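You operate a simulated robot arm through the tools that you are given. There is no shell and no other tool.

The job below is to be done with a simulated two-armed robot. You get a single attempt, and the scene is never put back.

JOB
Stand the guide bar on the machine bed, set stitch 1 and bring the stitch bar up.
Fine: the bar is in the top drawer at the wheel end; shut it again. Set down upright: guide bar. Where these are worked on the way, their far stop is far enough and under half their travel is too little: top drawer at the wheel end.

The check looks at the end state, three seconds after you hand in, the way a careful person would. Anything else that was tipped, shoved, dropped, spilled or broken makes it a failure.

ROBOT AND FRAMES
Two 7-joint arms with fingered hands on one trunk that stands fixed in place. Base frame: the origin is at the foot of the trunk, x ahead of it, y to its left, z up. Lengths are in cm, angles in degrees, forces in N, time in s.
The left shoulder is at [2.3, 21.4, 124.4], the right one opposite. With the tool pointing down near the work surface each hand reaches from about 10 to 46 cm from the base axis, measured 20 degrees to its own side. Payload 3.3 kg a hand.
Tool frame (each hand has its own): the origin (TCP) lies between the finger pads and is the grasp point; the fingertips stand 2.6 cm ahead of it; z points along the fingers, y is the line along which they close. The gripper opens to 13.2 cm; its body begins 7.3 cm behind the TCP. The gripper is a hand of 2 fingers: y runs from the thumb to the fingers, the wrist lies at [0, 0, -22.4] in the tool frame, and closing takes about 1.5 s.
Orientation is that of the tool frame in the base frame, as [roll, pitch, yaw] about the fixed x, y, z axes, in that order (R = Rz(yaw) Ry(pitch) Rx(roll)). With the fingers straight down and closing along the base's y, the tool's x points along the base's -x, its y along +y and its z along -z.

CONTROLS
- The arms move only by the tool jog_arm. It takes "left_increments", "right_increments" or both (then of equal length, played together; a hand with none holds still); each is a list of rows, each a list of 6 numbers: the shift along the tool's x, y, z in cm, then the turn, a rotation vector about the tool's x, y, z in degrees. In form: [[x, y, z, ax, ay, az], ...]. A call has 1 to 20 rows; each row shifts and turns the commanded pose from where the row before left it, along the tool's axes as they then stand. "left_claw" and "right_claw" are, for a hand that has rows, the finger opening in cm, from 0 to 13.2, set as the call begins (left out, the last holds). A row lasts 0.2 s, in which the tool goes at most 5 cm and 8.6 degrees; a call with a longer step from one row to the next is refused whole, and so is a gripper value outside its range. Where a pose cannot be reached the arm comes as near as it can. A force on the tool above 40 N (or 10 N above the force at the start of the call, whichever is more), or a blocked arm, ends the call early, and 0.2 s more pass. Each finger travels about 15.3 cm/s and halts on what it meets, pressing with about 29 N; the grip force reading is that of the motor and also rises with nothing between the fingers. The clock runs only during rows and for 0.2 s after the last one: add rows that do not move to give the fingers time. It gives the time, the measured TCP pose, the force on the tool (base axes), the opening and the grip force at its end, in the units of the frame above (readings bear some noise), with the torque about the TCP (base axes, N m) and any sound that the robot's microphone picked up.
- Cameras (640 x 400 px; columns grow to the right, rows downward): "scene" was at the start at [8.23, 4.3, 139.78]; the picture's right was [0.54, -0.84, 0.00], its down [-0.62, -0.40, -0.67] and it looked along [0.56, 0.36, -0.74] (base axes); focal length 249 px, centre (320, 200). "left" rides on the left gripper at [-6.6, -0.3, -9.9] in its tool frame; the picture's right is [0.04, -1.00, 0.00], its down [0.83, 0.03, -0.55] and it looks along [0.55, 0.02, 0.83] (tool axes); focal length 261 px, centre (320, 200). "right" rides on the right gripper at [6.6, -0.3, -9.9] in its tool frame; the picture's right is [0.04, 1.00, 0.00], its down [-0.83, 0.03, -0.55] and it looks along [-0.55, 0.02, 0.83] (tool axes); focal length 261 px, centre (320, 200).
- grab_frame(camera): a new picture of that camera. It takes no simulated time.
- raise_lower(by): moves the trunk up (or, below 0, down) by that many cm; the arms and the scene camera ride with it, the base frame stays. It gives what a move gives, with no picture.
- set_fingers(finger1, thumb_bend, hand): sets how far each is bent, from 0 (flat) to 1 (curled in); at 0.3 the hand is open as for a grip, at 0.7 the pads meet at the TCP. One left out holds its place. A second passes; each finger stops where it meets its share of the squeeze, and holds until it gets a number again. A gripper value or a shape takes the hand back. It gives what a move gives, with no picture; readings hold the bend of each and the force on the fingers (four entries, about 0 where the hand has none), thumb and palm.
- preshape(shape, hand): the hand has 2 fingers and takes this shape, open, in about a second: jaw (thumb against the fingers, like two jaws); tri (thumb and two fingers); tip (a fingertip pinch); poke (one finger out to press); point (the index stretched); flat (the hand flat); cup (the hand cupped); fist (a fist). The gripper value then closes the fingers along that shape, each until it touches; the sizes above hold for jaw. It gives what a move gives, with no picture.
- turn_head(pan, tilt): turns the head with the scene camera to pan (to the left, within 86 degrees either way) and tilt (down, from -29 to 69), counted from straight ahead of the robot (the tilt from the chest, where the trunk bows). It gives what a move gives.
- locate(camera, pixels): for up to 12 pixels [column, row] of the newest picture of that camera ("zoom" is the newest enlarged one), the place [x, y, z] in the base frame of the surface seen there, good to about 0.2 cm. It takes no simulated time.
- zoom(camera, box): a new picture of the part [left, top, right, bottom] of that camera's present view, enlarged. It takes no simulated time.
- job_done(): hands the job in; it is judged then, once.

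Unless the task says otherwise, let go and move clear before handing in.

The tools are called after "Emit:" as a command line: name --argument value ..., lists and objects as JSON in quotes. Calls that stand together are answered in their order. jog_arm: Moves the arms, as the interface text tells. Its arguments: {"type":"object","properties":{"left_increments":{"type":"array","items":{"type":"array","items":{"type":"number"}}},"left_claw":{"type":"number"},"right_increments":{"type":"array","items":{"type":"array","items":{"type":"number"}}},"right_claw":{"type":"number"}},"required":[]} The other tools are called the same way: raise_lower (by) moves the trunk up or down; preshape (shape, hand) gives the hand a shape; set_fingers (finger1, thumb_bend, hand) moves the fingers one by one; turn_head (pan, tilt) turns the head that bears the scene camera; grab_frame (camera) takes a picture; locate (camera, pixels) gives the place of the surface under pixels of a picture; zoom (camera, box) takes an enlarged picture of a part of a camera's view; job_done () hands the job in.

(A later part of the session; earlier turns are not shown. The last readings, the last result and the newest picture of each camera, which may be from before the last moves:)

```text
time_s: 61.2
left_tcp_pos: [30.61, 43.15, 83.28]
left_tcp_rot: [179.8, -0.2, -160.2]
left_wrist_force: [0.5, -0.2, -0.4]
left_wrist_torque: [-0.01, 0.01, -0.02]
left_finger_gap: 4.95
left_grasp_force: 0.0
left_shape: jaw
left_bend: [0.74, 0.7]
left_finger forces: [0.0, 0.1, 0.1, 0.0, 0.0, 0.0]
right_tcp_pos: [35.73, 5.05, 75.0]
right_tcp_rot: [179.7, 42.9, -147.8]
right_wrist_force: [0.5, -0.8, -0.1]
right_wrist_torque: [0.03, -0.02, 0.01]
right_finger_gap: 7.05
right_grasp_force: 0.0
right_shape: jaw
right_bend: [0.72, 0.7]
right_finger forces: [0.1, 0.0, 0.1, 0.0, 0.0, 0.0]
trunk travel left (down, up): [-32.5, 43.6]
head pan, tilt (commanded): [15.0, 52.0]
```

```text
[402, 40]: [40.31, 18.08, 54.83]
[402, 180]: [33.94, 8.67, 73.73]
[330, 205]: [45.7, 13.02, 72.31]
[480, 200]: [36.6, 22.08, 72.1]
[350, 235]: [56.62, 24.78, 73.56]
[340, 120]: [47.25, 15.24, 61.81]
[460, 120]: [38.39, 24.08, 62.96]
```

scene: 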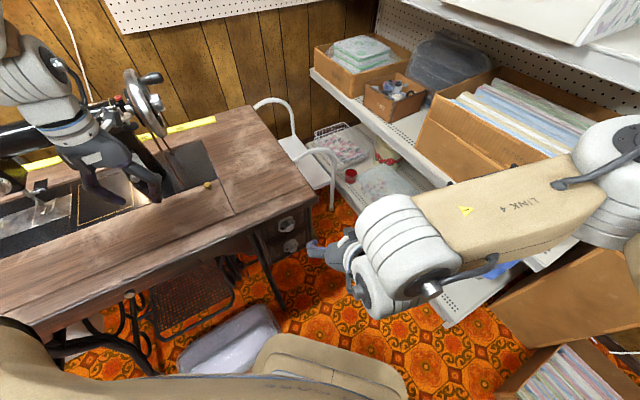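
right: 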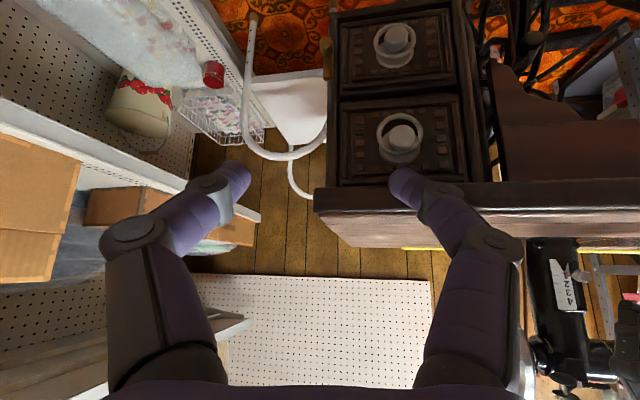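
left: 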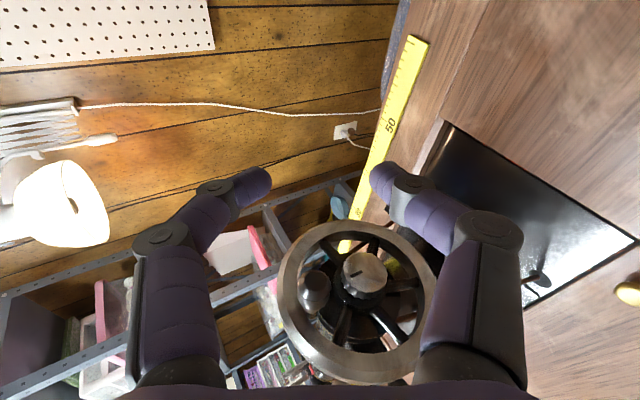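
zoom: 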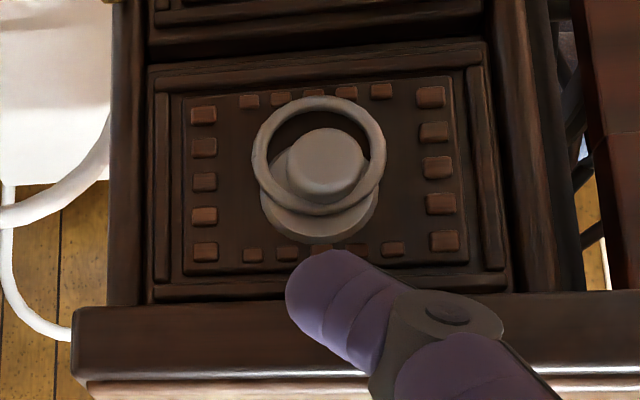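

The knob front face is at (40.75,17.45,66.0), V≈41.2, radius about 1.2, and the drawer face is at V≈43.7; the table edge is at V≈41.5 above z≈70.3. I'll move to a pre-grasp 6 cm in front of the knob.

Emit:
jog_arm --right_increments '[[0.65, 2.21, 3.13, 0, 0, 0], [0.65, 2.21, 3.13, 0, 0, 0], [0.65, 2.21, 3.13, 0, 0, 0]]'

Emit:
grab_frame --camera "right"

Emit:
zoom --camera "scene" --box '[200, 160, 392, 280]'

```text
time_s: 62.0
left_tcp_pos: [30.57, 43.08, 83.37]
left_tcp_rot: [179.9, -0.1, -160.2]
left_wrist_force: [1.2, 0.6, 0.6]
left_wrist_torque: [-0.04, 0.0, -0.01]
left_finger_gap: 4.97
left_grasp_force: 0.0
left_shape: jaw
left_bend: [0.74, 0.7]
left_finger forces: [0.0, 0.0, 0.0, 0.0, 0.0, 0.0]
right_tcp_pos: [36.28, 13.36, 66.64]
right_tcp_rot: [179.7, 42.8, -147.9]
right_wrist_force: [1.0, 0.6, 0.1]
right_wrist_torque: [0.01, 0.0, 0.01]
right_finger_gap: 7.02
right_grasp_force: 0.2
right_shape: jaw
right_bend: [0.72, 0.7]
right_finger forces: [0.1, 0.0, 0.0, 0.0, 0.1, 0.0]
trunk travel left (down, up): [-32.5, 43.6]
head pan, tilt (commanded): [15.0, 52.0]
```

```text
taken
```

right: 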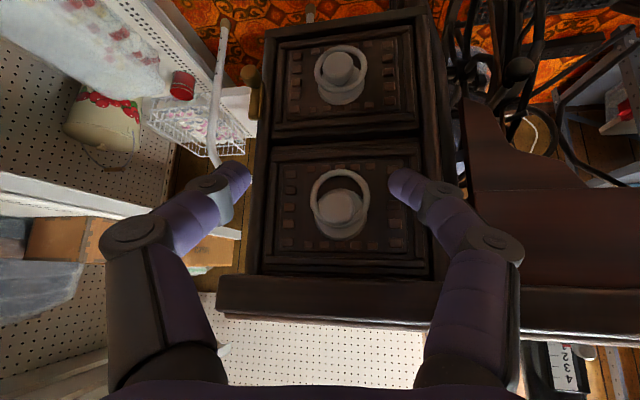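

```text
3.33 times, centred on (296, 220) of scene
```

zoom: 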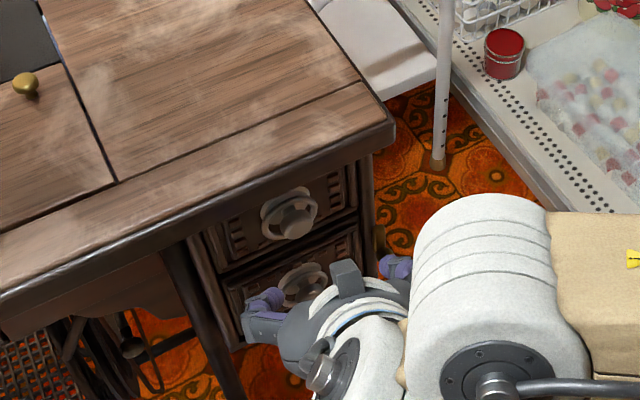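

The hand is lined up in front of the top knob (right picture 340,205, between the fingers). Moving in.

Emit:
jog_arm --right_increments '[[-1.42, 0.44, 1.33, 0, 0, 0], [-1.42, 0.44, 1.33, 0, 0, 0]]'

Emit:
grab_frame --camera "right"

```text
time_s: 62.6
left_tcp_pos: [30.58, 43.11, 83.26]
left_tcp_rot: [179.8, -0.2, -160.2]
left_wrist_force: [-0.1, 0.2, 0.7]
left_wrist_torque: [0.02, 0.01, -0.04]
left_finger_gap: 4.99
left_grasp_force: 0.0
left_shape: jaw
left_bend: [0.74, 0.7]
left_finger forces: [0.0, 0.1, 0.0, 0.0, 0.0, 0.0]
right_tcp_pos: [39.96, 15.41, 66.33]
right_tcp_rot: [-179.7, 42.8, -148.3]
right_wrist_force: [-0.7, -0.4, 0.0]
right_wrist_torque: [-0.04, 0.02, 0.01]
right_finger_gap: 7.04
right_grasp_force: 0.0
right_shape: jaw
right_bend: [0.72, 0.7]
right_finger forces: [0.1, 0.0, 0.1, 0.0, 0.0, 0.1]
trunk travel left (down, up): [-32.5, 43.6]
head pan, tilt (commanded): [15.0, 52.0]
```

```text
taken
```

right: 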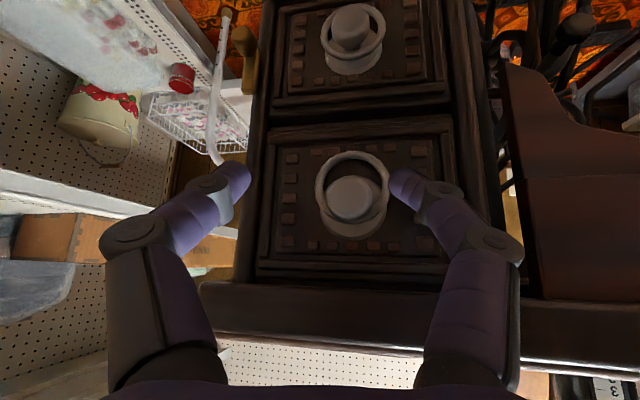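

The hand ended about 1 cm off sideways (right finger near the ring at 395,190). I'll shift laterally first, then move the last 2 cm in.

Emit:
jog_arm --right_increments '[[-0.1, 1.0, 0, 0, 0, 0], [-0.7, 0.2, 0.4, 0, 0, 0], [-0.7, 0.2, 0.4, 0, 0, 0]]'

Emit:
grab_frame --camera "right"

```text
time_s: 63.6
left_tcp_pos: [30.65, 43.1, 83.3]
left_tcp_rot: [-180.0, 0.0, -160.2]
left_wrist_force: [-0.3, 0.4, 0.3]
left_wrist_torque: [-0.02, -0.02, -0.01]
left_finger_gap: 4.96
left_grasp_force: 0.1
left_shape: jaw
left_bend: [0.74, 0.7]
left_finger forces: [0.0, 0.0, 0.0, 0.0, 0.0, 0.1]
right_tcp_pos: [43.06, 14.31, 65.68]
right_tcp_rot: [-177.8, 42.0, -150.0]
right_wrist_force: [-5.7, 7.2, 0.5]
right_wrist_torque: [0.08, 0.03, 0.12]
right_finger_gap: 7.97
right_grasp_force: 0.0
right_shape: jaw
right_bend: [0.7, 0.7]
right_finger forces: [7.1, 0.0, 0.0, 0.0, 0.0, 0.0]
trunk travel left (down, up): [-32.5, 43.6]
head pan, tilt (commanded): [15.0, 52.0]
stopped in row 3 (right hand): the arm was blocked; the commanded pose is now the measured one
```

```text
taken
```

right: 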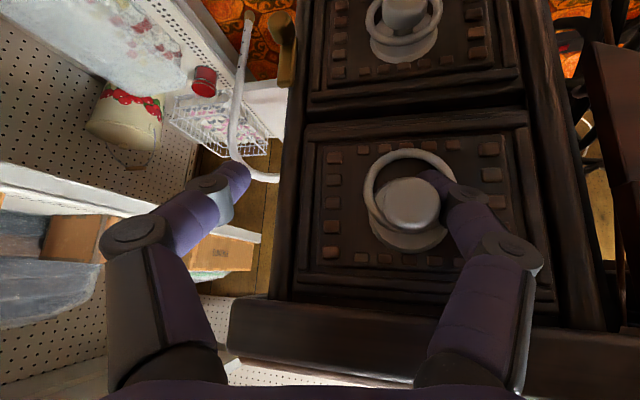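

The right arm is at its inward limit (it slid to x=43 instead of going left) and one finger rests on the knob at 7 N. I'll withdraw the right hand and use the left arm for the drawer instead.

Emit:
jog_arm --right_increments '[[1.0, -0.36, -0.9, 0, 0, 0], [1.43, -0.52, -1.29, 0, 0, 0], [1.43, -0.52, -1.29, 0, 0, 0], [1.43, -0.52, -1.29, 0, 0, 0]]'

Emit:
grab_frame --camera "right"

```text
time_s: 64.6
left_tcp_pos: [30.43, 43.06, 83.29]
left_tcp_rot: [179.9, -0.1, -160.2]
left_wrist_force: [0.6, -0.4, 0.6]
left_wrist_torque: [0.02, -0.03, 0.01]
left_finger_gap: 4.98
left_grasp_force: 0.0
left_shape: jaw
left_bend: [0.74, 0.7]
left_finger forces: [0.1, 0.1, 0.0, 0.1, 0.0, 0.0]
right_tcp_pos: [37.38, 9.39, 65.85]
right_tcp_rot: [-177.8, 42.1, -149.8]
right_wrist_force: [-3.5, 3.5, -1.8]
right_wrist_torque: [-0.01, 0.0, 0.06]
right_finger_gap: 7.62
right_grasp_force: 0.2
right_shape: jaw
right_bend: [0.71, 0.7]
right_finger forces: [4.5, 0.1, 0.0, 0.1, 0.0, 0.0]
trunk travel left (down, up): [-32.5, 43.6]
head pan, tilt (commanded): [15.0, 52.0]
```

```text
taken
```

right: 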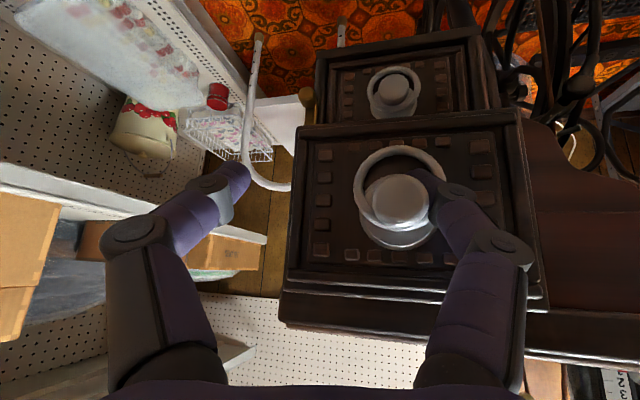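

Fortunate: the finger has hooked the ring and the top drawer slid open with the hand (force only about 5 N). I'll keep pulling straight out gently.

Emit:
jog_arm --right_increments '[[1.43, -0.52, -1.29, 0, 0, 0], [1.43, -0.52, -1.29, 0, 0, 0]]'

Emit:
grab_frame --camera "right"

Emit:
grab_frame --camera "scene"

```text
time_s: 65.2
left_tcp_pos: [30.64, 43.2, 83.24]
left_tcp_rot: [179.8, -0.1, -160.2]
left_wrist_force: [-0.9, 0.4, 0.3]
left_wrist_torque: [-0.02, 0.0, 0.03]
left_finger_gap: 4.97
left_grasp_force: 0.1
left_shape: jaw
left_bend: [0.74, 0.7]
left_finger forces: [0.2, 0.1, 0.1, 0.0, 0.0, 0.0]
right_tcp_pos: [34.5, 6.75, 65.86]
right_tcp_rot: [-177.9, 42.1, -149.8]
right_wrist_force: [-2.2, 2.5, -0.6]
right_wrist_torque: [0.0, 0.0, 0.04]
right_finger_gap: 7.54
right_grasp_force: 0.1
right_shape: jaw
right_bend: [0.71, 0.7]
right_finger forces: [4.1, 0.0, 0.0, 0.0, 0.0, 0.0]
trunk travel left (down, up): [-32.5, 43.6]
head pan, tilt (commanded): [15.0, 52.0]
```

```text
taken
```

right: 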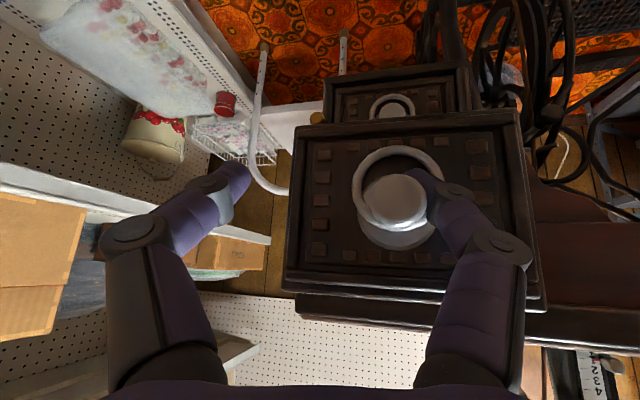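

```text
taken
```

scene: 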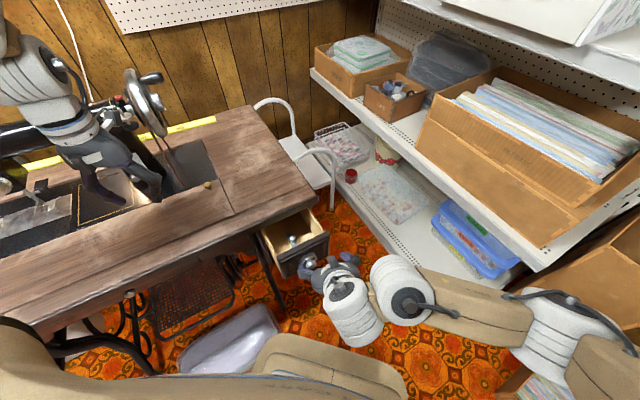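

The drawer is open around 11 cm and something metallic is inside at scene (293,240). I'll zoom in.

Emit:
zoom --camera "scene" --box '[250, 200, 346, 260]'

Emit:
locate --camera "zoom" --pixels '[[290, 260], [280, 285], [300, 240], [200, 270], [400, 150], [340, 300], [200, 330], [520, 220], [100, 220], [430, 60]]'

```text
6.67 times, centred on (298, 230) of scene
```

zoom: 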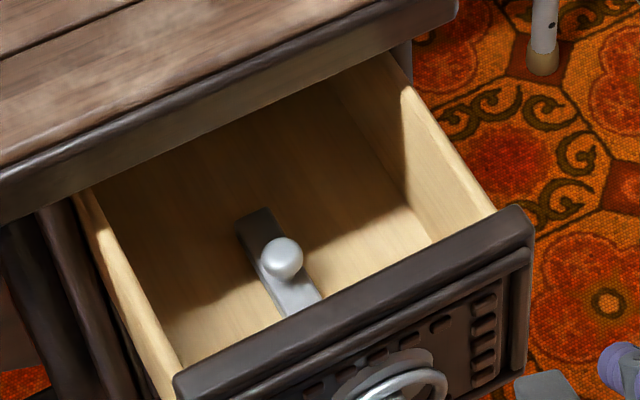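

```text
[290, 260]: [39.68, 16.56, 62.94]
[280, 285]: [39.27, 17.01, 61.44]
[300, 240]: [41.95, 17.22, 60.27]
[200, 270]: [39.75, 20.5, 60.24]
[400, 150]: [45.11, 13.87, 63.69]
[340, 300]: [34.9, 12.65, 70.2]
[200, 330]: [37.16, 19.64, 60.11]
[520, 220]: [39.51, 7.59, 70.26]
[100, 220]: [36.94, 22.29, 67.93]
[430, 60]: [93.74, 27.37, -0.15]
```

The guide bar lies in the drawer: a flat bar with a round knob on top at (39.7,16.6,62.9), drawer floor z≈60.2. I'll pull the drawer further toward its stop for better access.

Emit:
jog_arm --right_increments '[[1.43, -0.52, -1.29, 0, 0, 0], [1.43, -0.52, -1.29, 0, 0, 0], [1.43, -0.52, -1.29, 0, 0, 0]]'

Emit:
grab_frame --camera "scene"

Emit:
grab_frame --camera "right"

```text
time_s: 66.0
left_tcp_pos: [30.67, 43.01, 83.2]
left_tcp_rot: [179.9, -0.1, -160.2]
left_wrist_force: [-1.2, 0.5, 0.2]
left_wrist_torque: [0.01, 0.01, 0.01]
left_finger_gap: 4.96
left_grasp_force: 0.1
left_shape: jaw
left_bend: [0.74, 0.7]
left_finger forces: [0.1, 0.0, 0.0, 0.0, 0.0, 0.0]
right_tcp_pos: [30.19, 2.5, 65.97]
right_tcp_rot: [-177.9, 42.0, -149.7]
right_wrist_force: [-2.2, 1.8, -2.3]
right_wrist_torque: [-0.1, 0.03, 0.07]
right_finger_gap: 7.44
right_grasp_force: 0.1
right_shape: jaw
right_bend: [0.71, 0.7]
right_finger forces: [5.1, 0.0, 0.0, 0.0, 0.0, 0.0]
trunk travel left (down, up): [-32.5, 43.6]
head pan, tilt (commanded): [15.0, 52.0]
```

```text
taken
```

scene: 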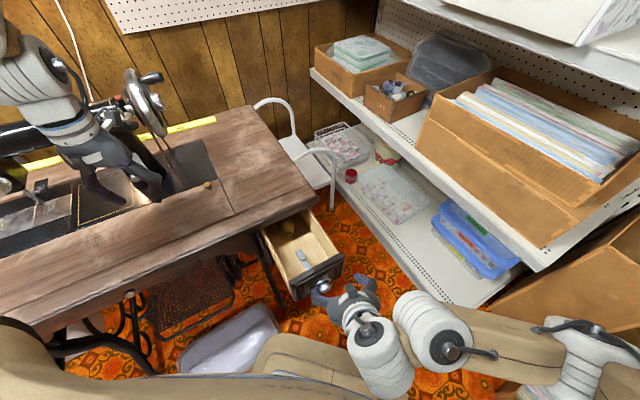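

```text
taken
```

right: 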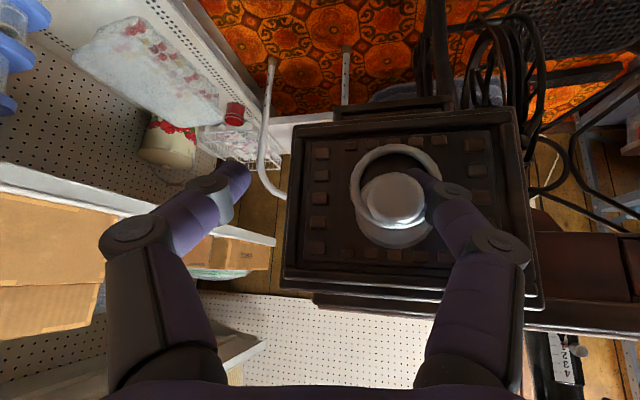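

Emit:
zoom --camera "scene" --box '[250, 210, 362, 280]'

Emit:
locate --camera "zoom" --pixels '[[310, 270], [300, 245], [340, 300], [200, 200], [400, 100], [420, 330], [240, 380], [130, 180], [350, 60], [280, 140], [480, 200], [230, 110]]'

```text
5.71 times, centred on (306, 245) of scene
```

zoom: 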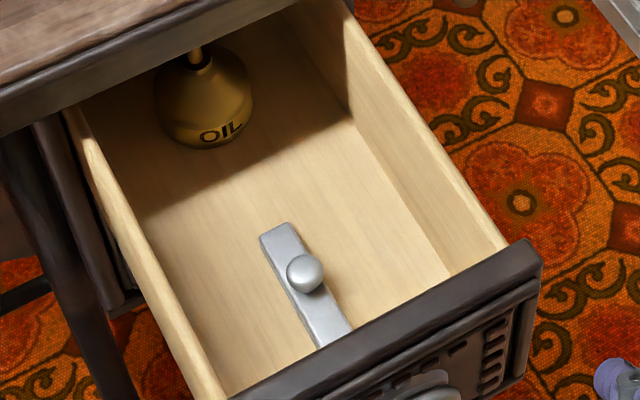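

```text
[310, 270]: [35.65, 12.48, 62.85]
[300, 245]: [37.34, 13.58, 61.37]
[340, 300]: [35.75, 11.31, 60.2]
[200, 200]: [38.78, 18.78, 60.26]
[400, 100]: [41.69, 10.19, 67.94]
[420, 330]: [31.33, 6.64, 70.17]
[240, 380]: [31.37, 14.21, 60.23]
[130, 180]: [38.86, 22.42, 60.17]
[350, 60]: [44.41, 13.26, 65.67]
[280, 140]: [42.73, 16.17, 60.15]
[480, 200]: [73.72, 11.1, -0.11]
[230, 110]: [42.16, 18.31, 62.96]
```

The drawer is now open about 17 cm, with an OIL can standing at the back (zoom 205,95) which must stay upright. I'll check the knuckle positions of the left hand to see whether it fits in the drawer.

Emit:
grab_frame --camera "left"

Emit:
locate --camera "left" --pixels '[[158, 240], [490, 230], [205, 190], [415, 183], [250, 180], [380, 175], [140, 260], [510, 250]]'

```text
taken
```

left: 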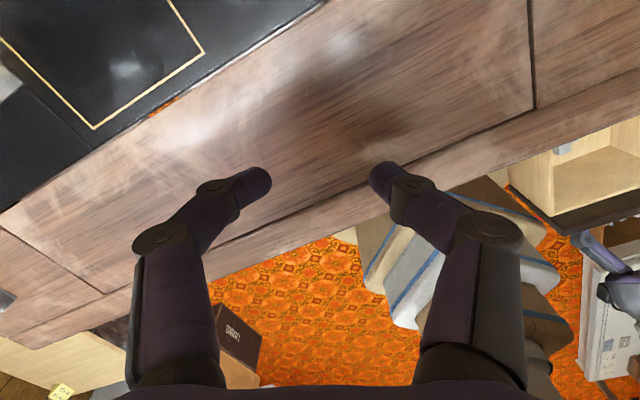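

```text
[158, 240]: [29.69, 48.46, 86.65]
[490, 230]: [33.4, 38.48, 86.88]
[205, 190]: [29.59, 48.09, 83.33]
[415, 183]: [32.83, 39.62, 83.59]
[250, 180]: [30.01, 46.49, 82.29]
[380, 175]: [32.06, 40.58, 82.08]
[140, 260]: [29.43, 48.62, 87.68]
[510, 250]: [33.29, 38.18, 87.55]
```

Knuckles sit about 3.5 cm above the TCP and ±5.3 cm apart, so a diagonal grip (closing along base y) fits best in the drawer. First I'll see how the right finger is hooked so I can free it.

Emit:
zoom --camera "right" --box '[330, 130, 490, 230]'

Emit:
zoom --camera "scene" --box '[290, 240, 402, 310]'

```text
4.00 times, centred on (410, 180) of right
```

zoom: 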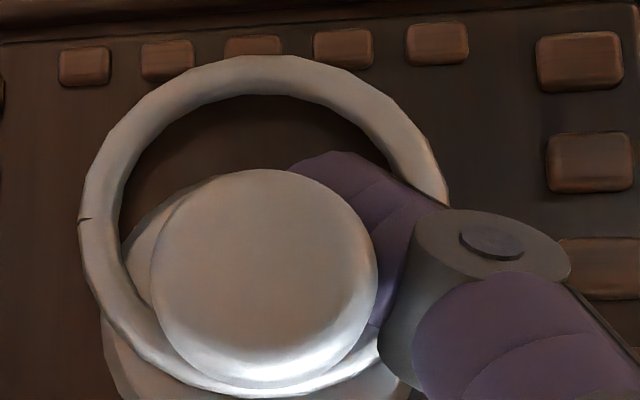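

```text
5.71 times, centred on (346, 275) of scene
```

zoom: 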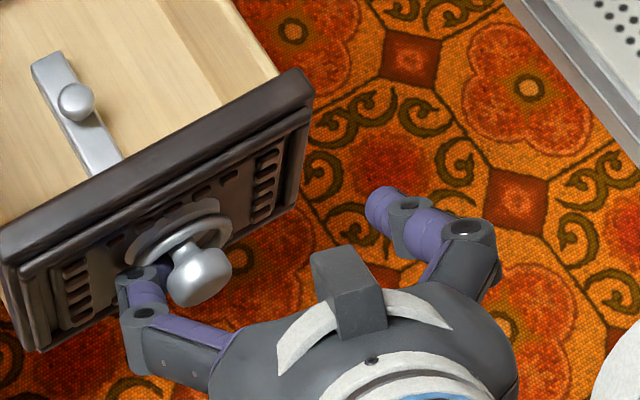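

The fingertip is hooked behind the knob's head (zoom 340,190). I'll pull a few more centimetres to find the stop, then open the finger outward to release.

Emit:
jog_arm --right_increments '[[1.1, -0.4, -1.0, 0, 0, 0], [1.1, -0.4, -1.0, 0, 0, 0]]'

Emit:
zoom --camera "scene" --box '[250, 210, 378, 290]'

Emit:
locate --camera "zoom" --pixels '[[300, 260], [330, 290], [430, 300], [250, 350]]'

```text
time_s: 66.6
left_tcp_pos: [30.39, 43.13, 83.27]
left_tcp_rot: [179.9, -0.1, -160.1]
left_wrist_force: [-0.3, -0.5, -0.4]
left_wrist_torque: [0.0, -0.04, 0.01]
left_finger_gap: 4.97
left_grasp_force: 0.0
left_shape: jaw
left_bend: [0.74, 0.7]
left_finger forces: [0.0, 0.1, 0.1, 0.1, 0.1, 0.0]
right_tcp_pos: [28.01, 0.28, 66.03]
right_tcp_rot: [-177.9, 42.3, -149.8]
right_wrist_force: [-1.3, 2.2, -2.6]
right_wrist_torque: [-0.09, -0.02, -0.01]
right_finger_gap: 7.41
right_grasp_force: 0.0
right_shape: jaw
right_bend: [0.71, 0.7]
right_finger forces: [4.3, 0.0, 0.0, 0.1, 0.1, 0.1]
trunk travel left (down, up): [-32.5, 43.6]
head pan, tilt (commanded): [15.0, 52.0]
```

```text
5.00 times, centred on (314, 250) of scene
```

zoom: 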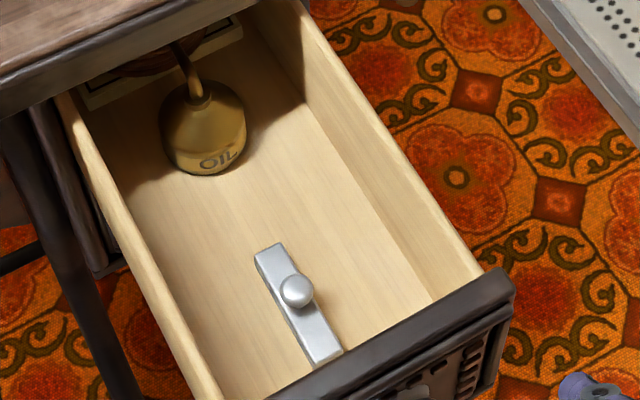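

```text
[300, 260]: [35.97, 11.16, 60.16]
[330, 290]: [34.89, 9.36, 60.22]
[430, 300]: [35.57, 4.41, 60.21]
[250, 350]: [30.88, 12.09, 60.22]
```

Now the whole bar is visible (zoom 268,250 to 325,360), drawer open around 20 cm. I'll release the right finger by opening outward.

Emit:
jog_arm --right_increments '[[0, 0, 0, 0, 0, 0], [0, 0, 0, 0, 0, 0], [0, 0, 0, 0, 0, 0], [0, 0, 0, 0, 0, 0]]' --right_claw 11.5

Emit:
grab_frame --camera "right"

```text
time_s: 67.6
left_tcp_pos: [30.63, 43.13, 83.37]
left_tcp_rot: [179.8, 0.0, -160.2]
left_wrist_force: [-0.7, 0.2, -0.2]
left_wrist_torque: [0.02, 0.0, 0.02]
left_finger_gap: 4.98
left_grasp_force: 0.0
left_shape: jaw
left_bend: [0.74, 0.7]
left_finger forces: [0.1, 0.0, 0.0, 0.1, 0.0, 0.0]
right_tcp_pos: [28.02, 0.41, 65.89]
right_tcp_rot: [-177.9, 42.1, -149.9]
right_wrist_force: [-0.6, -0.2, -0.3]
right_wrist_torque: [-0.03, 0.0, 0.05]
right_finger_gap: 11.46
right_grasp_force: 0.0
right_shape: jaw
right_bend: [0.52, 0.34]
right_finger forces: [0.8, 0.0, 0.0, 0.0, 0.1, 0.1]
trunk travel left (down, up): [-32.5, 43.6]
head pan, tilt (commanded): [15.0, 52.0]
```

```text
taken
```

right: 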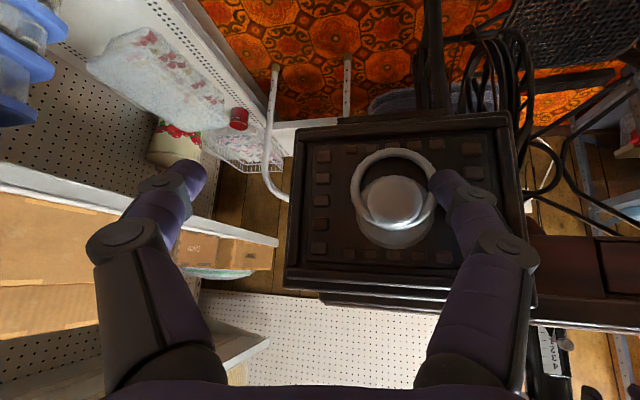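

The finger is clear of the knob. I'll shift it away sideways and withdraw the right hand back and to the right.

Emit:
jog_arm --right_increments '[[0, 1.0, 0, 0, 0, 0], [1.0, -0.2, -1.0, 0, 0, 0], [1.0, -0.36, -1.2, 0, 0, 0], [0.5, -1.5, -2.0, 0, 3, 0], [0, -3, -2.5, 0, 5, 0], [0, -3, -2.5, 0, 5, 0]]'

Emit:
grab_frame --camera "scene"

```text
time_s: 68.8
left_tcp_pos: [30.59, 43.16, 83.33]
left_tcp_rot: [179.9, -0.1, -160.2]
left_wrist_force: [-0.8, -0.1, -0.2]
left_wrist_torque: [-0.01, 0.01, -0.02]
left_finger_gap: 4.97
left_grasp_force: 0.0
left_shape: jaw
left_bend: [0.74, 0.7]
left_finger forces: [0.0, 0.0, 0.1, 0.1, 0.0, 0.0]
right_tcp_pos: [26.02, -7.4, 66.52]
right_tcp_rot: [-173.5, 31.0, -151.1]
right_wrist_force: [0.3, -0.4, 0.0]
right_wrist_torque: [-0.01, -0.01, -0.04]
right_finger_gap: 11.46
right_grasp_force: 0.1
right_shape: jaw
right_bend: [0.52, 0.34]
right_finger forces: [0.0, 0.0, 0.0, 0.0, 0.1, 0.0]
right hand out of reach, approached as far as the arm can: row 6
trunk travel left (down, up): [-32.5, 43.6]
head pan, tilt (commanded): [15.0, 52.0]
stopped in row 6 (right hand): the force on the tool passed its limit at 45 N (the readings are from after the stop); the commanded pose is now the measured one
```

```text
taken
```

scene: 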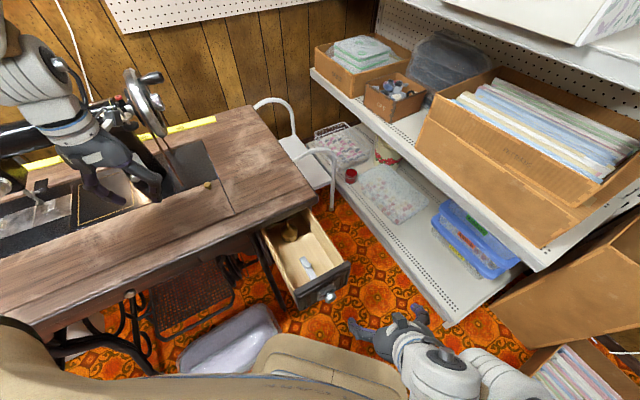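

A 45 N spike stopped the right hand at (26,-7.4,66.5), though the force is now nil. I'll look at what is near it.

Emit:
grab_frame --camera "right"

Emit:
zoom --camera "scene" --box '[300, 270, 500, 395]'

Emit:
locate --camera "scene" --pixels '[[320, 360], [400, 370], [430, 360], [360, 330], [420, 315], [340, 300], [470, 370], [290, 340]]'

```text
taken
```

right: 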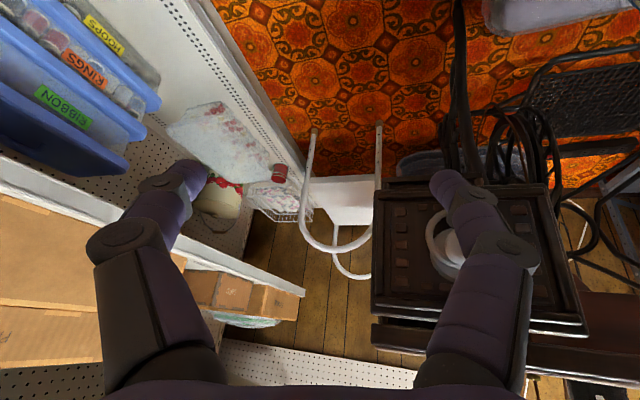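

```text
3.20 times, centred on (400, 332) of scene
```

zoom: 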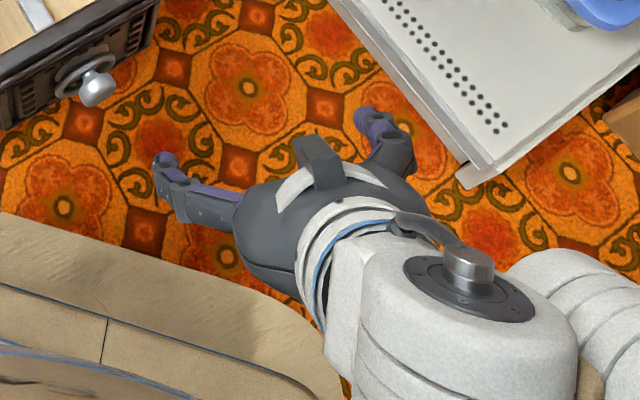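

```text
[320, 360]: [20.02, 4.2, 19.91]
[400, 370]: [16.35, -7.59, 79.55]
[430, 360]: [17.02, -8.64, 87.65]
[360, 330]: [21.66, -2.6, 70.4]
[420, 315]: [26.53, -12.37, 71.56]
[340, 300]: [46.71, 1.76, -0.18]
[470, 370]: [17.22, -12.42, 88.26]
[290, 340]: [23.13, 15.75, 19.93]
```

Nothing in the scene is touching it; the bump was the wrist against the robot's own trunk. I'll stand the right hand up and move it forward-right to park.

Emit:
jog_arm --right_increments '[[-0.8, -1.0, 0, 0, 7.75, 0], [-0.8, -1.5, 0, 0, 7.75, 0], [-0.8, -1.5, 0, 0, 7.75, 0], [-0.8, -1.5, 0, 0, 7.75, 0], [0, -2, -3, 0, 0, 0], [0, -2, -3, 0, 0, 0], [0, 0, -3, 0, 0, 0]]'

Emit:
grab_frame --camera "scene"

```text
time_s: 70.4
left_tcp_pos: [30.54, 43.14, 83.26]
left_tcp_rot: [179.9, -0.1, -160.1]
left_wrist_force: [0.1, -0.4, 0.8]
left_wrist_torque: [0.01, 0.0, 0.0]
left_finger_gap: 4.94
left_grasp_force: 0.0
left_shape: jaw
left_bend: [0.74, 0.7]
left_finger forces: [0.0, 0.0, 0.0, 0.0, 0.1, 0.0]
right_tcp_pos: [26.8, -19.23, 61.31]
right_tcp_rot: [-174.5, 0.2, -154.4]
right_wrist_force: [-0.9, -0.2, 0.2]
right_wrist_torque: [0.04, -0.04, 0.01]
right_finger_gap: 11.51
right_grasp_force: 0.0
right_shape: jaw
right_bend: [0.52, 0.34]
right_finger forces: [0.0, 0.0, 0.1, 0.1, 0.1, 0.0]
right hand out of reach, approached as far as the arm can: row 3, 4, 5, 6, 7
trunk travel left (down, up): [-32.5, 43.6]
head pan, tilt (commanded): [15.0, 52.0]
```

```text
taken
```

scene: 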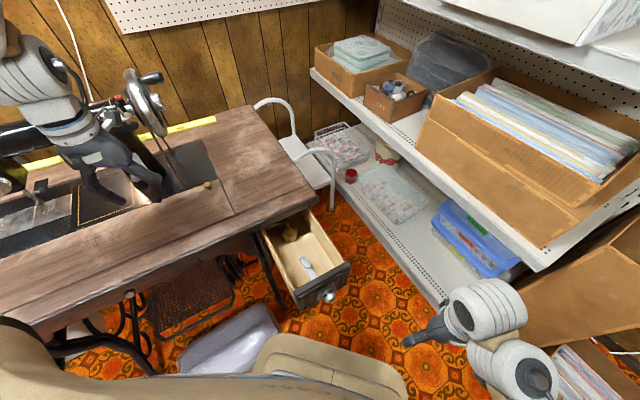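

The right hand is parked clear at (26.8,-19.2,61.3). Now I'll measure the guide bar in the open drawer with a scene zoom.

Emit:
zoom --camera "scene" --box '[262, 220, 358, 280]'

Emit:
locate --camera "zoom" --pixels '[[310, 260], [300, 262], [320, 270], [290, 245], [330, 300], [345, 330], [285, 232]]'

```text
6.67 times, centred on (310, 250) of scene
```

zoom: 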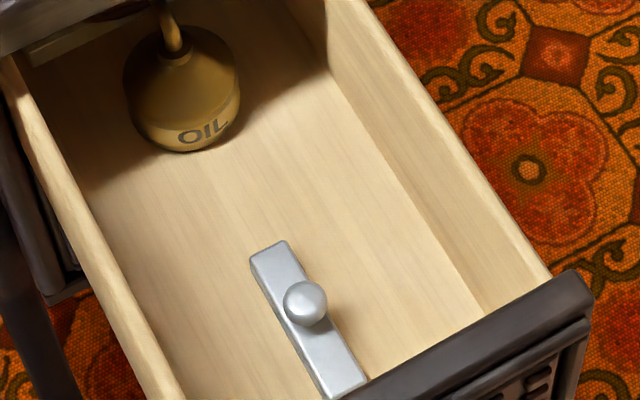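

```text
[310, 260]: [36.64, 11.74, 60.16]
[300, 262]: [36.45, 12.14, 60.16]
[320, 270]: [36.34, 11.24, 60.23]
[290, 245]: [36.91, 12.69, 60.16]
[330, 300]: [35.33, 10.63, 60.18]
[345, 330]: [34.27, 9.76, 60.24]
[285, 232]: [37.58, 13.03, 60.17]
```

Bar and knob are clear in this zoom (knob 305,303; bar from 270,250 to 345,390). I'll locate these exact pixels.

Emit:
locate --camera "zoom" --pixels '[[305, 298], [305, 310], [290, 303], [320, 303], [270, 255], [285, 245], [340, 375], [350, 380], [255, 262], [325, 395], [180, 80], [165, 20]]'

```text
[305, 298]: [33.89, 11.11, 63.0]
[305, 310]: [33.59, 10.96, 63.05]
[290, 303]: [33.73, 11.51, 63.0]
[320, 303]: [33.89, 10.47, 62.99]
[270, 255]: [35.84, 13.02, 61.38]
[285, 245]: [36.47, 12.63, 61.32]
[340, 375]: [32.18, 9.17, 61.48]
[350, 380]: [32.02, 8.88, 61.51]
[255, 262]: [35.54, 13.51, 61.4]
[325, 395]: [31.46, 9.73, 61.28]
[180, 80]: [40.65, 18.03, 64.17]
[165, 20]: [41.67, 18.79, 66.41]
```

The bar is about 6 x 1.3 x 1.2 cm along V, with a small 1 cm knob on top at (33.75,10.95), z≈62.7, nearly at its middle. I'll bring the left hand over it at a safe height and turn it to yaw 90°, so that the bar will lie along the bed when I place it at yaw 0°.

Emit:
jog_arm --left_increments '[[1.0, -3.92, 0, 0, 0, 0], [1.0, -3.92, 0, 0, 0, 0], [1.0, -3.92, 0, 0, 0, 0], [1.0, -3.92, 0, 0, 0, 0], [1.0, -3.92, 0, 0, 0, 0], [1.0, -3.92, 0, 0, 0, 0], [1.0, -3.92, 0, 0, 0, 0], [1.0, -3.92, 0, 0, 0, 0]]' --left_claw 3.5

Emit:
jog_arm --left_increments '[[0, 0, 0, 0, 0, -8], [0, 0, 0, 0, 0, -8], [0, 0, 0, 0, 0, -8], [0, 0, 0, 0, 0, -8], [0, 0, 0, 0, 0, -8], [0, 0, 0, 0, 0, -8], [0, 0, 0, 0, 0, -8], [0, 0, 0, 0, 0, -8], [0, 0, 0, 0, 0, -6]]'

Emit:
grab_frame --camera "scene"

Emit:
grab_frame --camera "left"

```text
time_s: 72.2
left_tcp_pos: [33.76, 10.85, 83.23]
left_tcp_rot: [180.0, -0.1, -160.1]
left_wrist_force: [-0.1, 0.2, 0.4]
left_wrist_torque: [-0.02, 0.01, -0.01]
left_finger_gap: 3.51
left_grasp_force: 0.1
left_shape: jaw
left_bend: [0.73, 0.7]
left_finger forces: [0.1, 0.0, 0.1, 0.0, 0.0, 0.0]
right_tcp_pos: [26.88, -19.27, 61.27]
right_tcp_rot: [-174.5, 0.0, -154.5]
right_wrist_force: [-0.4, 0.2, -0.5]
right_wrist_torque: [0.02, 0.0, 0.01]
right_finger_gap: 11.5
right_grasp_force: 0.1
right_shape: jaw
right_bend: [0.52, 0.34]
right_finger forces: [0.0, 0.1, 0.0, 0.0, 0.0, 0.0]
trunk travel left (down, up): [-32.5, 43.6]
head pan, tilt (commanded): [15.0, 52.0]
```

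```text
time_s: 74.2
left_tcp_pos: [33.73, 10.92, 83.21]
left_tcp_rot: [179.9, 0.1, -90.0]
left_wrist_force: [0.2, 0.2, 0.9]
left_wrist_torque: [0.01, -0.02, 0.0]
left_finger_gap: 3.52
left_grasp_force: 0.0
left_shape: jaw
left_bend: [0.73, 0.7]
left_finger forces: [0.0, 0.1, 0.1, 0.0, 0.0, 0.1]
right_tcp_pos: [26.86, -19.31, 61.29]
right_tcp_rot: [-174.5, 0.1, -154.5]
right_wrist_force: [0.3, -0.1, 0.1]
right_wrist_torque: [-0.01, 0.0, -0.02]
right_finger_gap: 11.48
right_grasp_force: 0.1
right_shape: jaw
right_bend: [0.52, 0.34]
right_finger forces: [0.0, 0.0, 0.0, 0.1, 0.0, 0.1]
trunk travel left (down, up): [-32.5, 43.6]
head pan, tilt (commanded): [15.0, 52.0]
```

```text
taken
```

scene: 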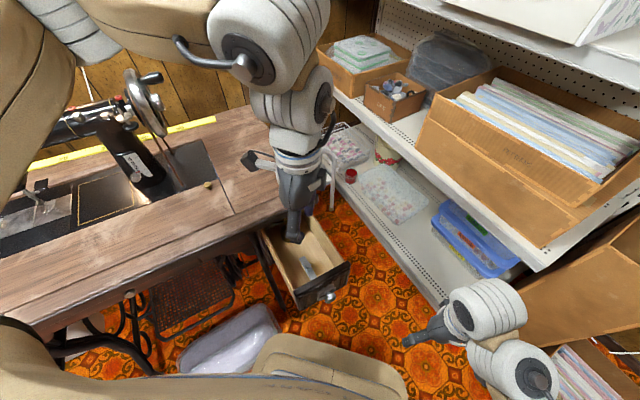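

```text
taken
```

left: 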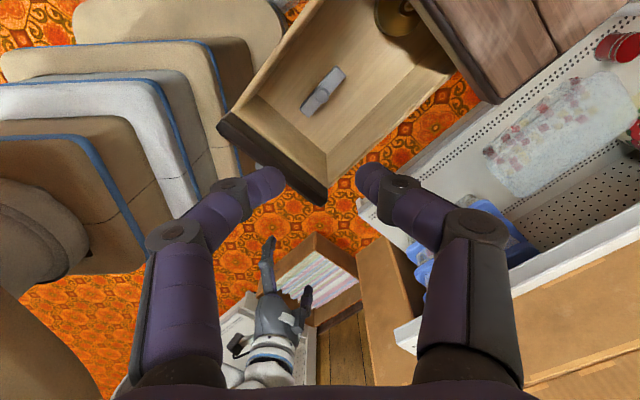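

Yaw 90° is reachable and the left camera sees the bar at (323,92). I'll zoom to measure the knob precisely.

Emit:
zoom --camera "left" --box '[270, 50, 382, 120]'

Emit:
locate --camera "left" --pixels '[[323, 93], [320, 97], [338, 75], [308, 110], [250, 170], [310, 200], [240, 120], [330, 155], [400, 20], [345, 60]]'

```text
5.71 times, centred on (326, 85) of left
```

zoom: 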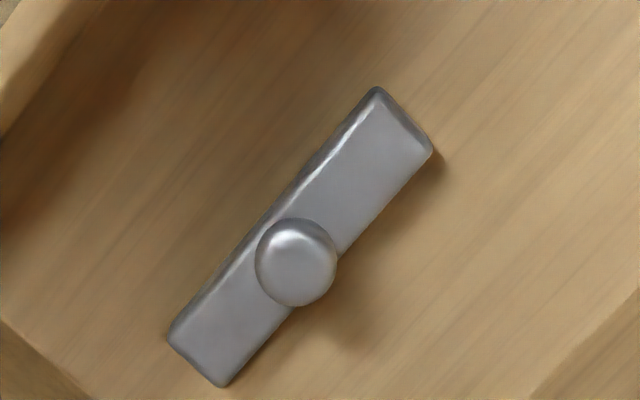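

```text
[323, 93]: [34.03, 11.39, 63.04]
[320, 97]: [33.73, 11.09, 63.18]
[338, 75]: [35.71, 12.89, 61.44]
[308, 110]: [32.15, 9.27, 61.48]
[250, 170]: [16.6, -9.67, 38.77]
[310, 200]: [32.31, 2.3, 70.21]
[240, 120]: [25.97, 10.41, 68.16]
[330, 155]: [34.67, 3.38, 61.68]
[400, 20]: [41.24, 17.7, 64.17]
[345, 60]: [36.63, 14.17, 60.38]
```

The knob is about 1.65 cm across, centred at (33.8,11.1) with its top at z≈63.2; the bar's about 7 x 1.6 cm. I'll descend to just above it with a 3.5 cm opening.

Emit:
jog_arm --left_increments '[[-0.18, -0.07, 4, 0, 0, 0], [0, 0, 4, 0, 0, 0], [0, 0, 4, 0, 0, 0], [0, 0, 3, 0, 0, 0]]'

Emit:
grab_frame --camera "left"

Emit:
zoom --camera "scene" --box '[240, 180, 400, 280]'

```text
time_s: 75.2
left_tcp_pos: [33.62, 11.14, 68.23]
left_tcp_rot: [179.9, 0.1, -90.2]
left_wrist_force: [0.7, 0.6, 0.1]
left_wrist_torque: [0.0, 0.0, 0.02]
left_finger_gap: 3.53
left_grasp_force: 0.1
left_shape: jaw
left_bend: [0.73, 0.7]
left_finger forces: [0.0, 0.0, 0.0, 0.1, 0.1, 0.0]
right_tcp_pos: [26.93, -19.23, 61.36]
right_tcp_rot: [-174.5, 0.0, -154.5]
right_wrist_force: [0.6, 0.6, -0.5]
right_wrist_torque: [-0.01, 0.02, 0.01]
right_finger_gap: 11.48
right_grasp_force: 0.1
right_shape: jaw
right_bend: [0.52, 0.34]
right_finger forces: [0.1, 0.0, 0.0, 0.0, 0.0, 0.0]
trunk travel left (down, up): [-32.5, 43.6]
head pan, tilt (commanded): [15.0, 52.0]
```

```text
taken
```

left: 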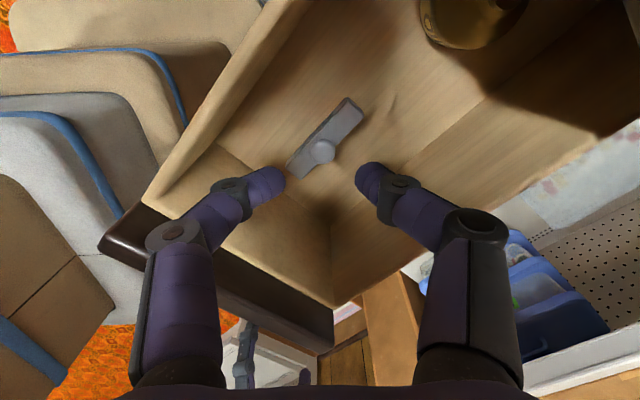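

```text
4.00 times, centred on (320, 230) of scene
```

zoom: 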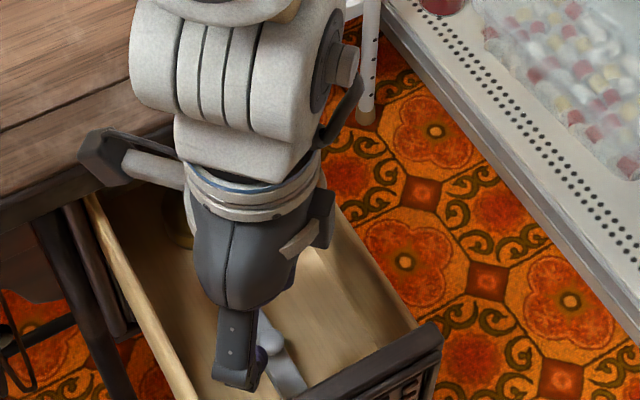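

The knob is centred between the tips at left pixel (320,152), and the camera bracket stays clear of the table edge. I'll descend the last 4 cm and check.

Emit:
jog_arm --left_increments '[[0, -0.15, 2.0, 0, 0, 0], [0, 0, 2.0, 0, 0, 0]]'

Emit:
grab_frame --camera "left"

Emit:
zoom --camera "left" --box '[240, 120, 400, 220]'

```text
time_s: 75.8
left_tcp_pos: [33.74, 11.16, 64.31]
left_tcp_rot: [179.9, 0.1, -90.2]
left_wrist_force: [-0.2, 0.0, -0.4]
left_wrist_torque: [-0.01, 0.03, 0.0]
left_finger_gap: 3.5
left_grasp_force: 0.2
left_shape: jaw
left_bend: [0.73, 0.7]
left_finger forces: [0.0, 0.1, 0.1, 0.0, 0.1, 0.1]
right_tcp_pos: [26.83, -19.29, 61.34]
right_tcp_rot: [-174.5, 0.2, -154.5]
right_wrist_force: [-1.0, -0.7, 0.9]
right_wrist_torque: [-0.06, 0.03, 0.0]
right_finger_gap: 11.47
right_grasp_force: 0.0
right_shape: jaw
right_bend: [0.52, 0.34]
right_finger forces: [0.0, 0.0, 0.0, 0.0, 0.0, 0.0]
trunk travel left (down, up): [-32.5, 43.6]
head pan, tilt (commanded): [15.0, 52.0]
```

```text
taken
```

left: 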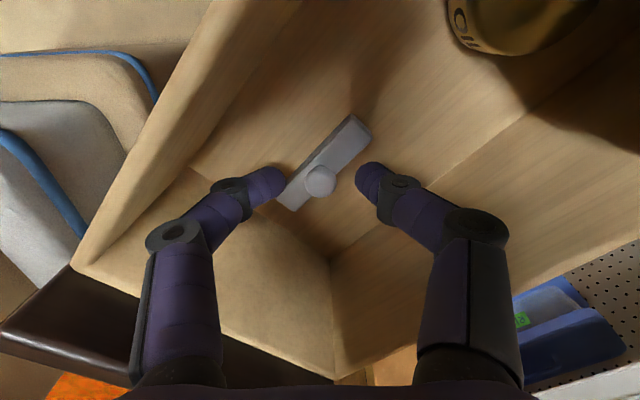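

```text
4.00 times, centred on (320, 170) of left
```

zoom: 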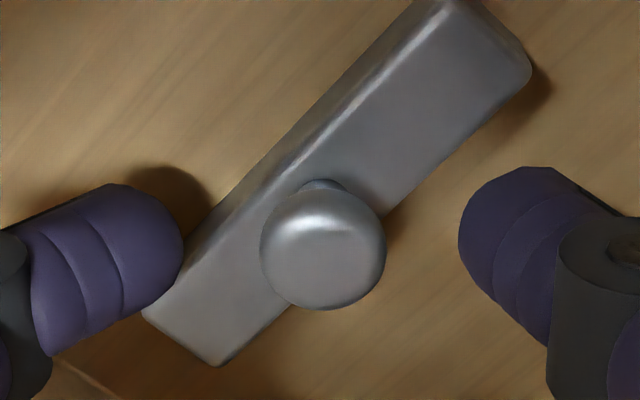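

The knob sits right between the fingertips. Closing on it now.

Emit:
jog_arm --left_increments '[[0, 0, 0, 0, 0, 0], [0, 0, 0, 0, 0, 0], [0, 0, 0, 0, 0, 0], [0, 0, 0, 0, 0, 0], [0, 0, 0, 0, 0, 0], [0, 0, 0, 0, 0, 0]]' --left_claw 0.3

Emit:
zoom --camera "left" --box '[240, 120, 400, 220]'

```text
time_s: 77.2
left_tcp_pos: [33.84, 11.13, 64.2]
left_tcp_rot: [179.9, 0.2, -90.3]
left_wrist_force: [-0.2, 1.0, -0.5]
left_wrist_torque: [-0.02, 0.0, -0.02]
left_finger_gap: 0.82
left_grasp_force: 28.4
left_shape: jaw
left_bend: [0.72, 0.71]
left_finger forces: [29.4, 0.0, 0.0, 0.0, 25.9, 0.0]
right_tcp_pos: [26.87, -19.26, 61.3]
right_tcp_rot: [-174.5, 0.1, -154.5]
right_wrist_force: [-0.5, 0.4, 0.3]
right_wrist_torque: [0.01, 0.0, -0.05]
right_finger_gap: 11.49
right_grasp_force: 0.0
right_shape: jaw
right_bend: [0.52, 0.34]
right_finger forces: [0.0, 0.0, 0.1, 0.1, 0.1, 0.1]
trunk travel left (down, up): [-32.5, 43.6]
head pan, tilt (commanded): [15.0, 52.0]
```

```text
4.00 times, centred on (320, 170) of left
```

zoom: 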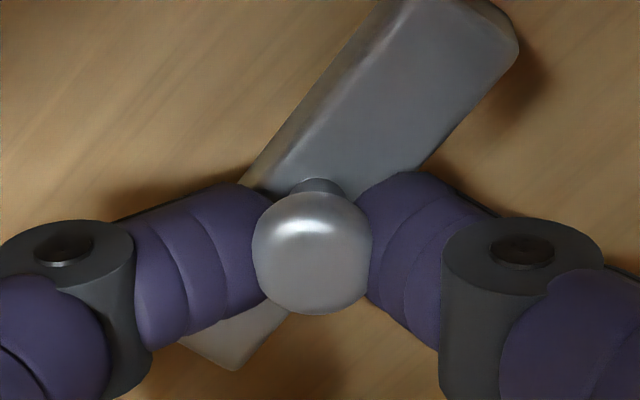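

A firm grip (29/26 N) on the knob. I'll lift slowly and check the bar hangs level.

Emit:
jog_arm --left_increments '[[0, 0, -0.8, 0, 0, 0], [0, 0, -1.0, 0, 0, 0], [0, 0, -1.5, 0, 0, 0], [0, 0, -1.5, 0, 0, 0]]'

Emit:
zoom --camera "left" --box '[240, 120, 400, 220]'

Emit:
zoom --camera "scene" --box '[262, 210, 358, 270]'

```text
time_s: 78.2
left_tcp_pos: [33.84, 11.1, 69.08]
left_tcp_rot: [179.9, 0.1, -90.2]
left_wrist_force: [0.0, 0.3, -0.1]
left_wrist_torque: [-0.03, 0.0, 0.0]
left_finger_gap: 0.8
left_grasp_force: 29.1
left_shape: jaw
left_bend: [0.72, 0.71]
left_finger forces: [26.6, 0.0, 0.0, 0.1, 26.7, 0.0]
right_tcp_pos: [26.95, -19.21, 61.21]
right_tcp_rot: [-174.5, 0.2, -154.5]
right_wrist_force: [-0.5, 0.1, 0.4]
right_wrist_torque: [-0.02, 0.0, 0.02]
right_finger_gap: 11.5
right_grasp_force: 0.2
right_shape: jaw
right_bend: [0.52, 0.34]
right_finger forces: [0.0, 0.0, 0.0, 0.0, 0.0, 0.0]
trunk travel left (down, up): [-32.5, 43.6]
head pan, tilt (commanded): [15.0, 52.0]
```

```text
4.00 times, centred on (320, 170) of left
```

zoom: 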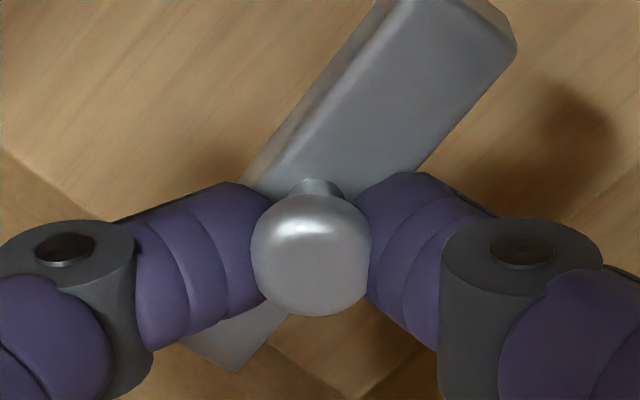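

```text
6.67 times, centred on (310, 240) of scene
```

zoom: 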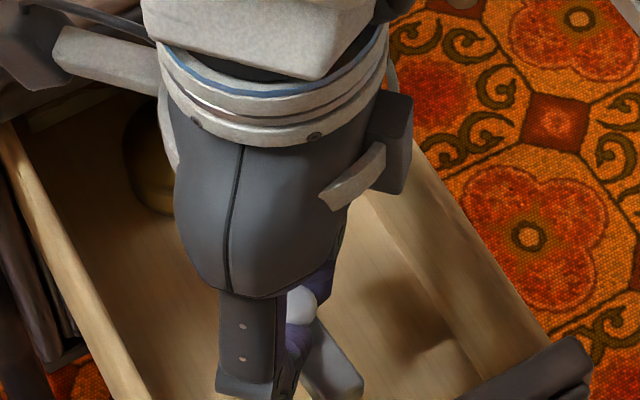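

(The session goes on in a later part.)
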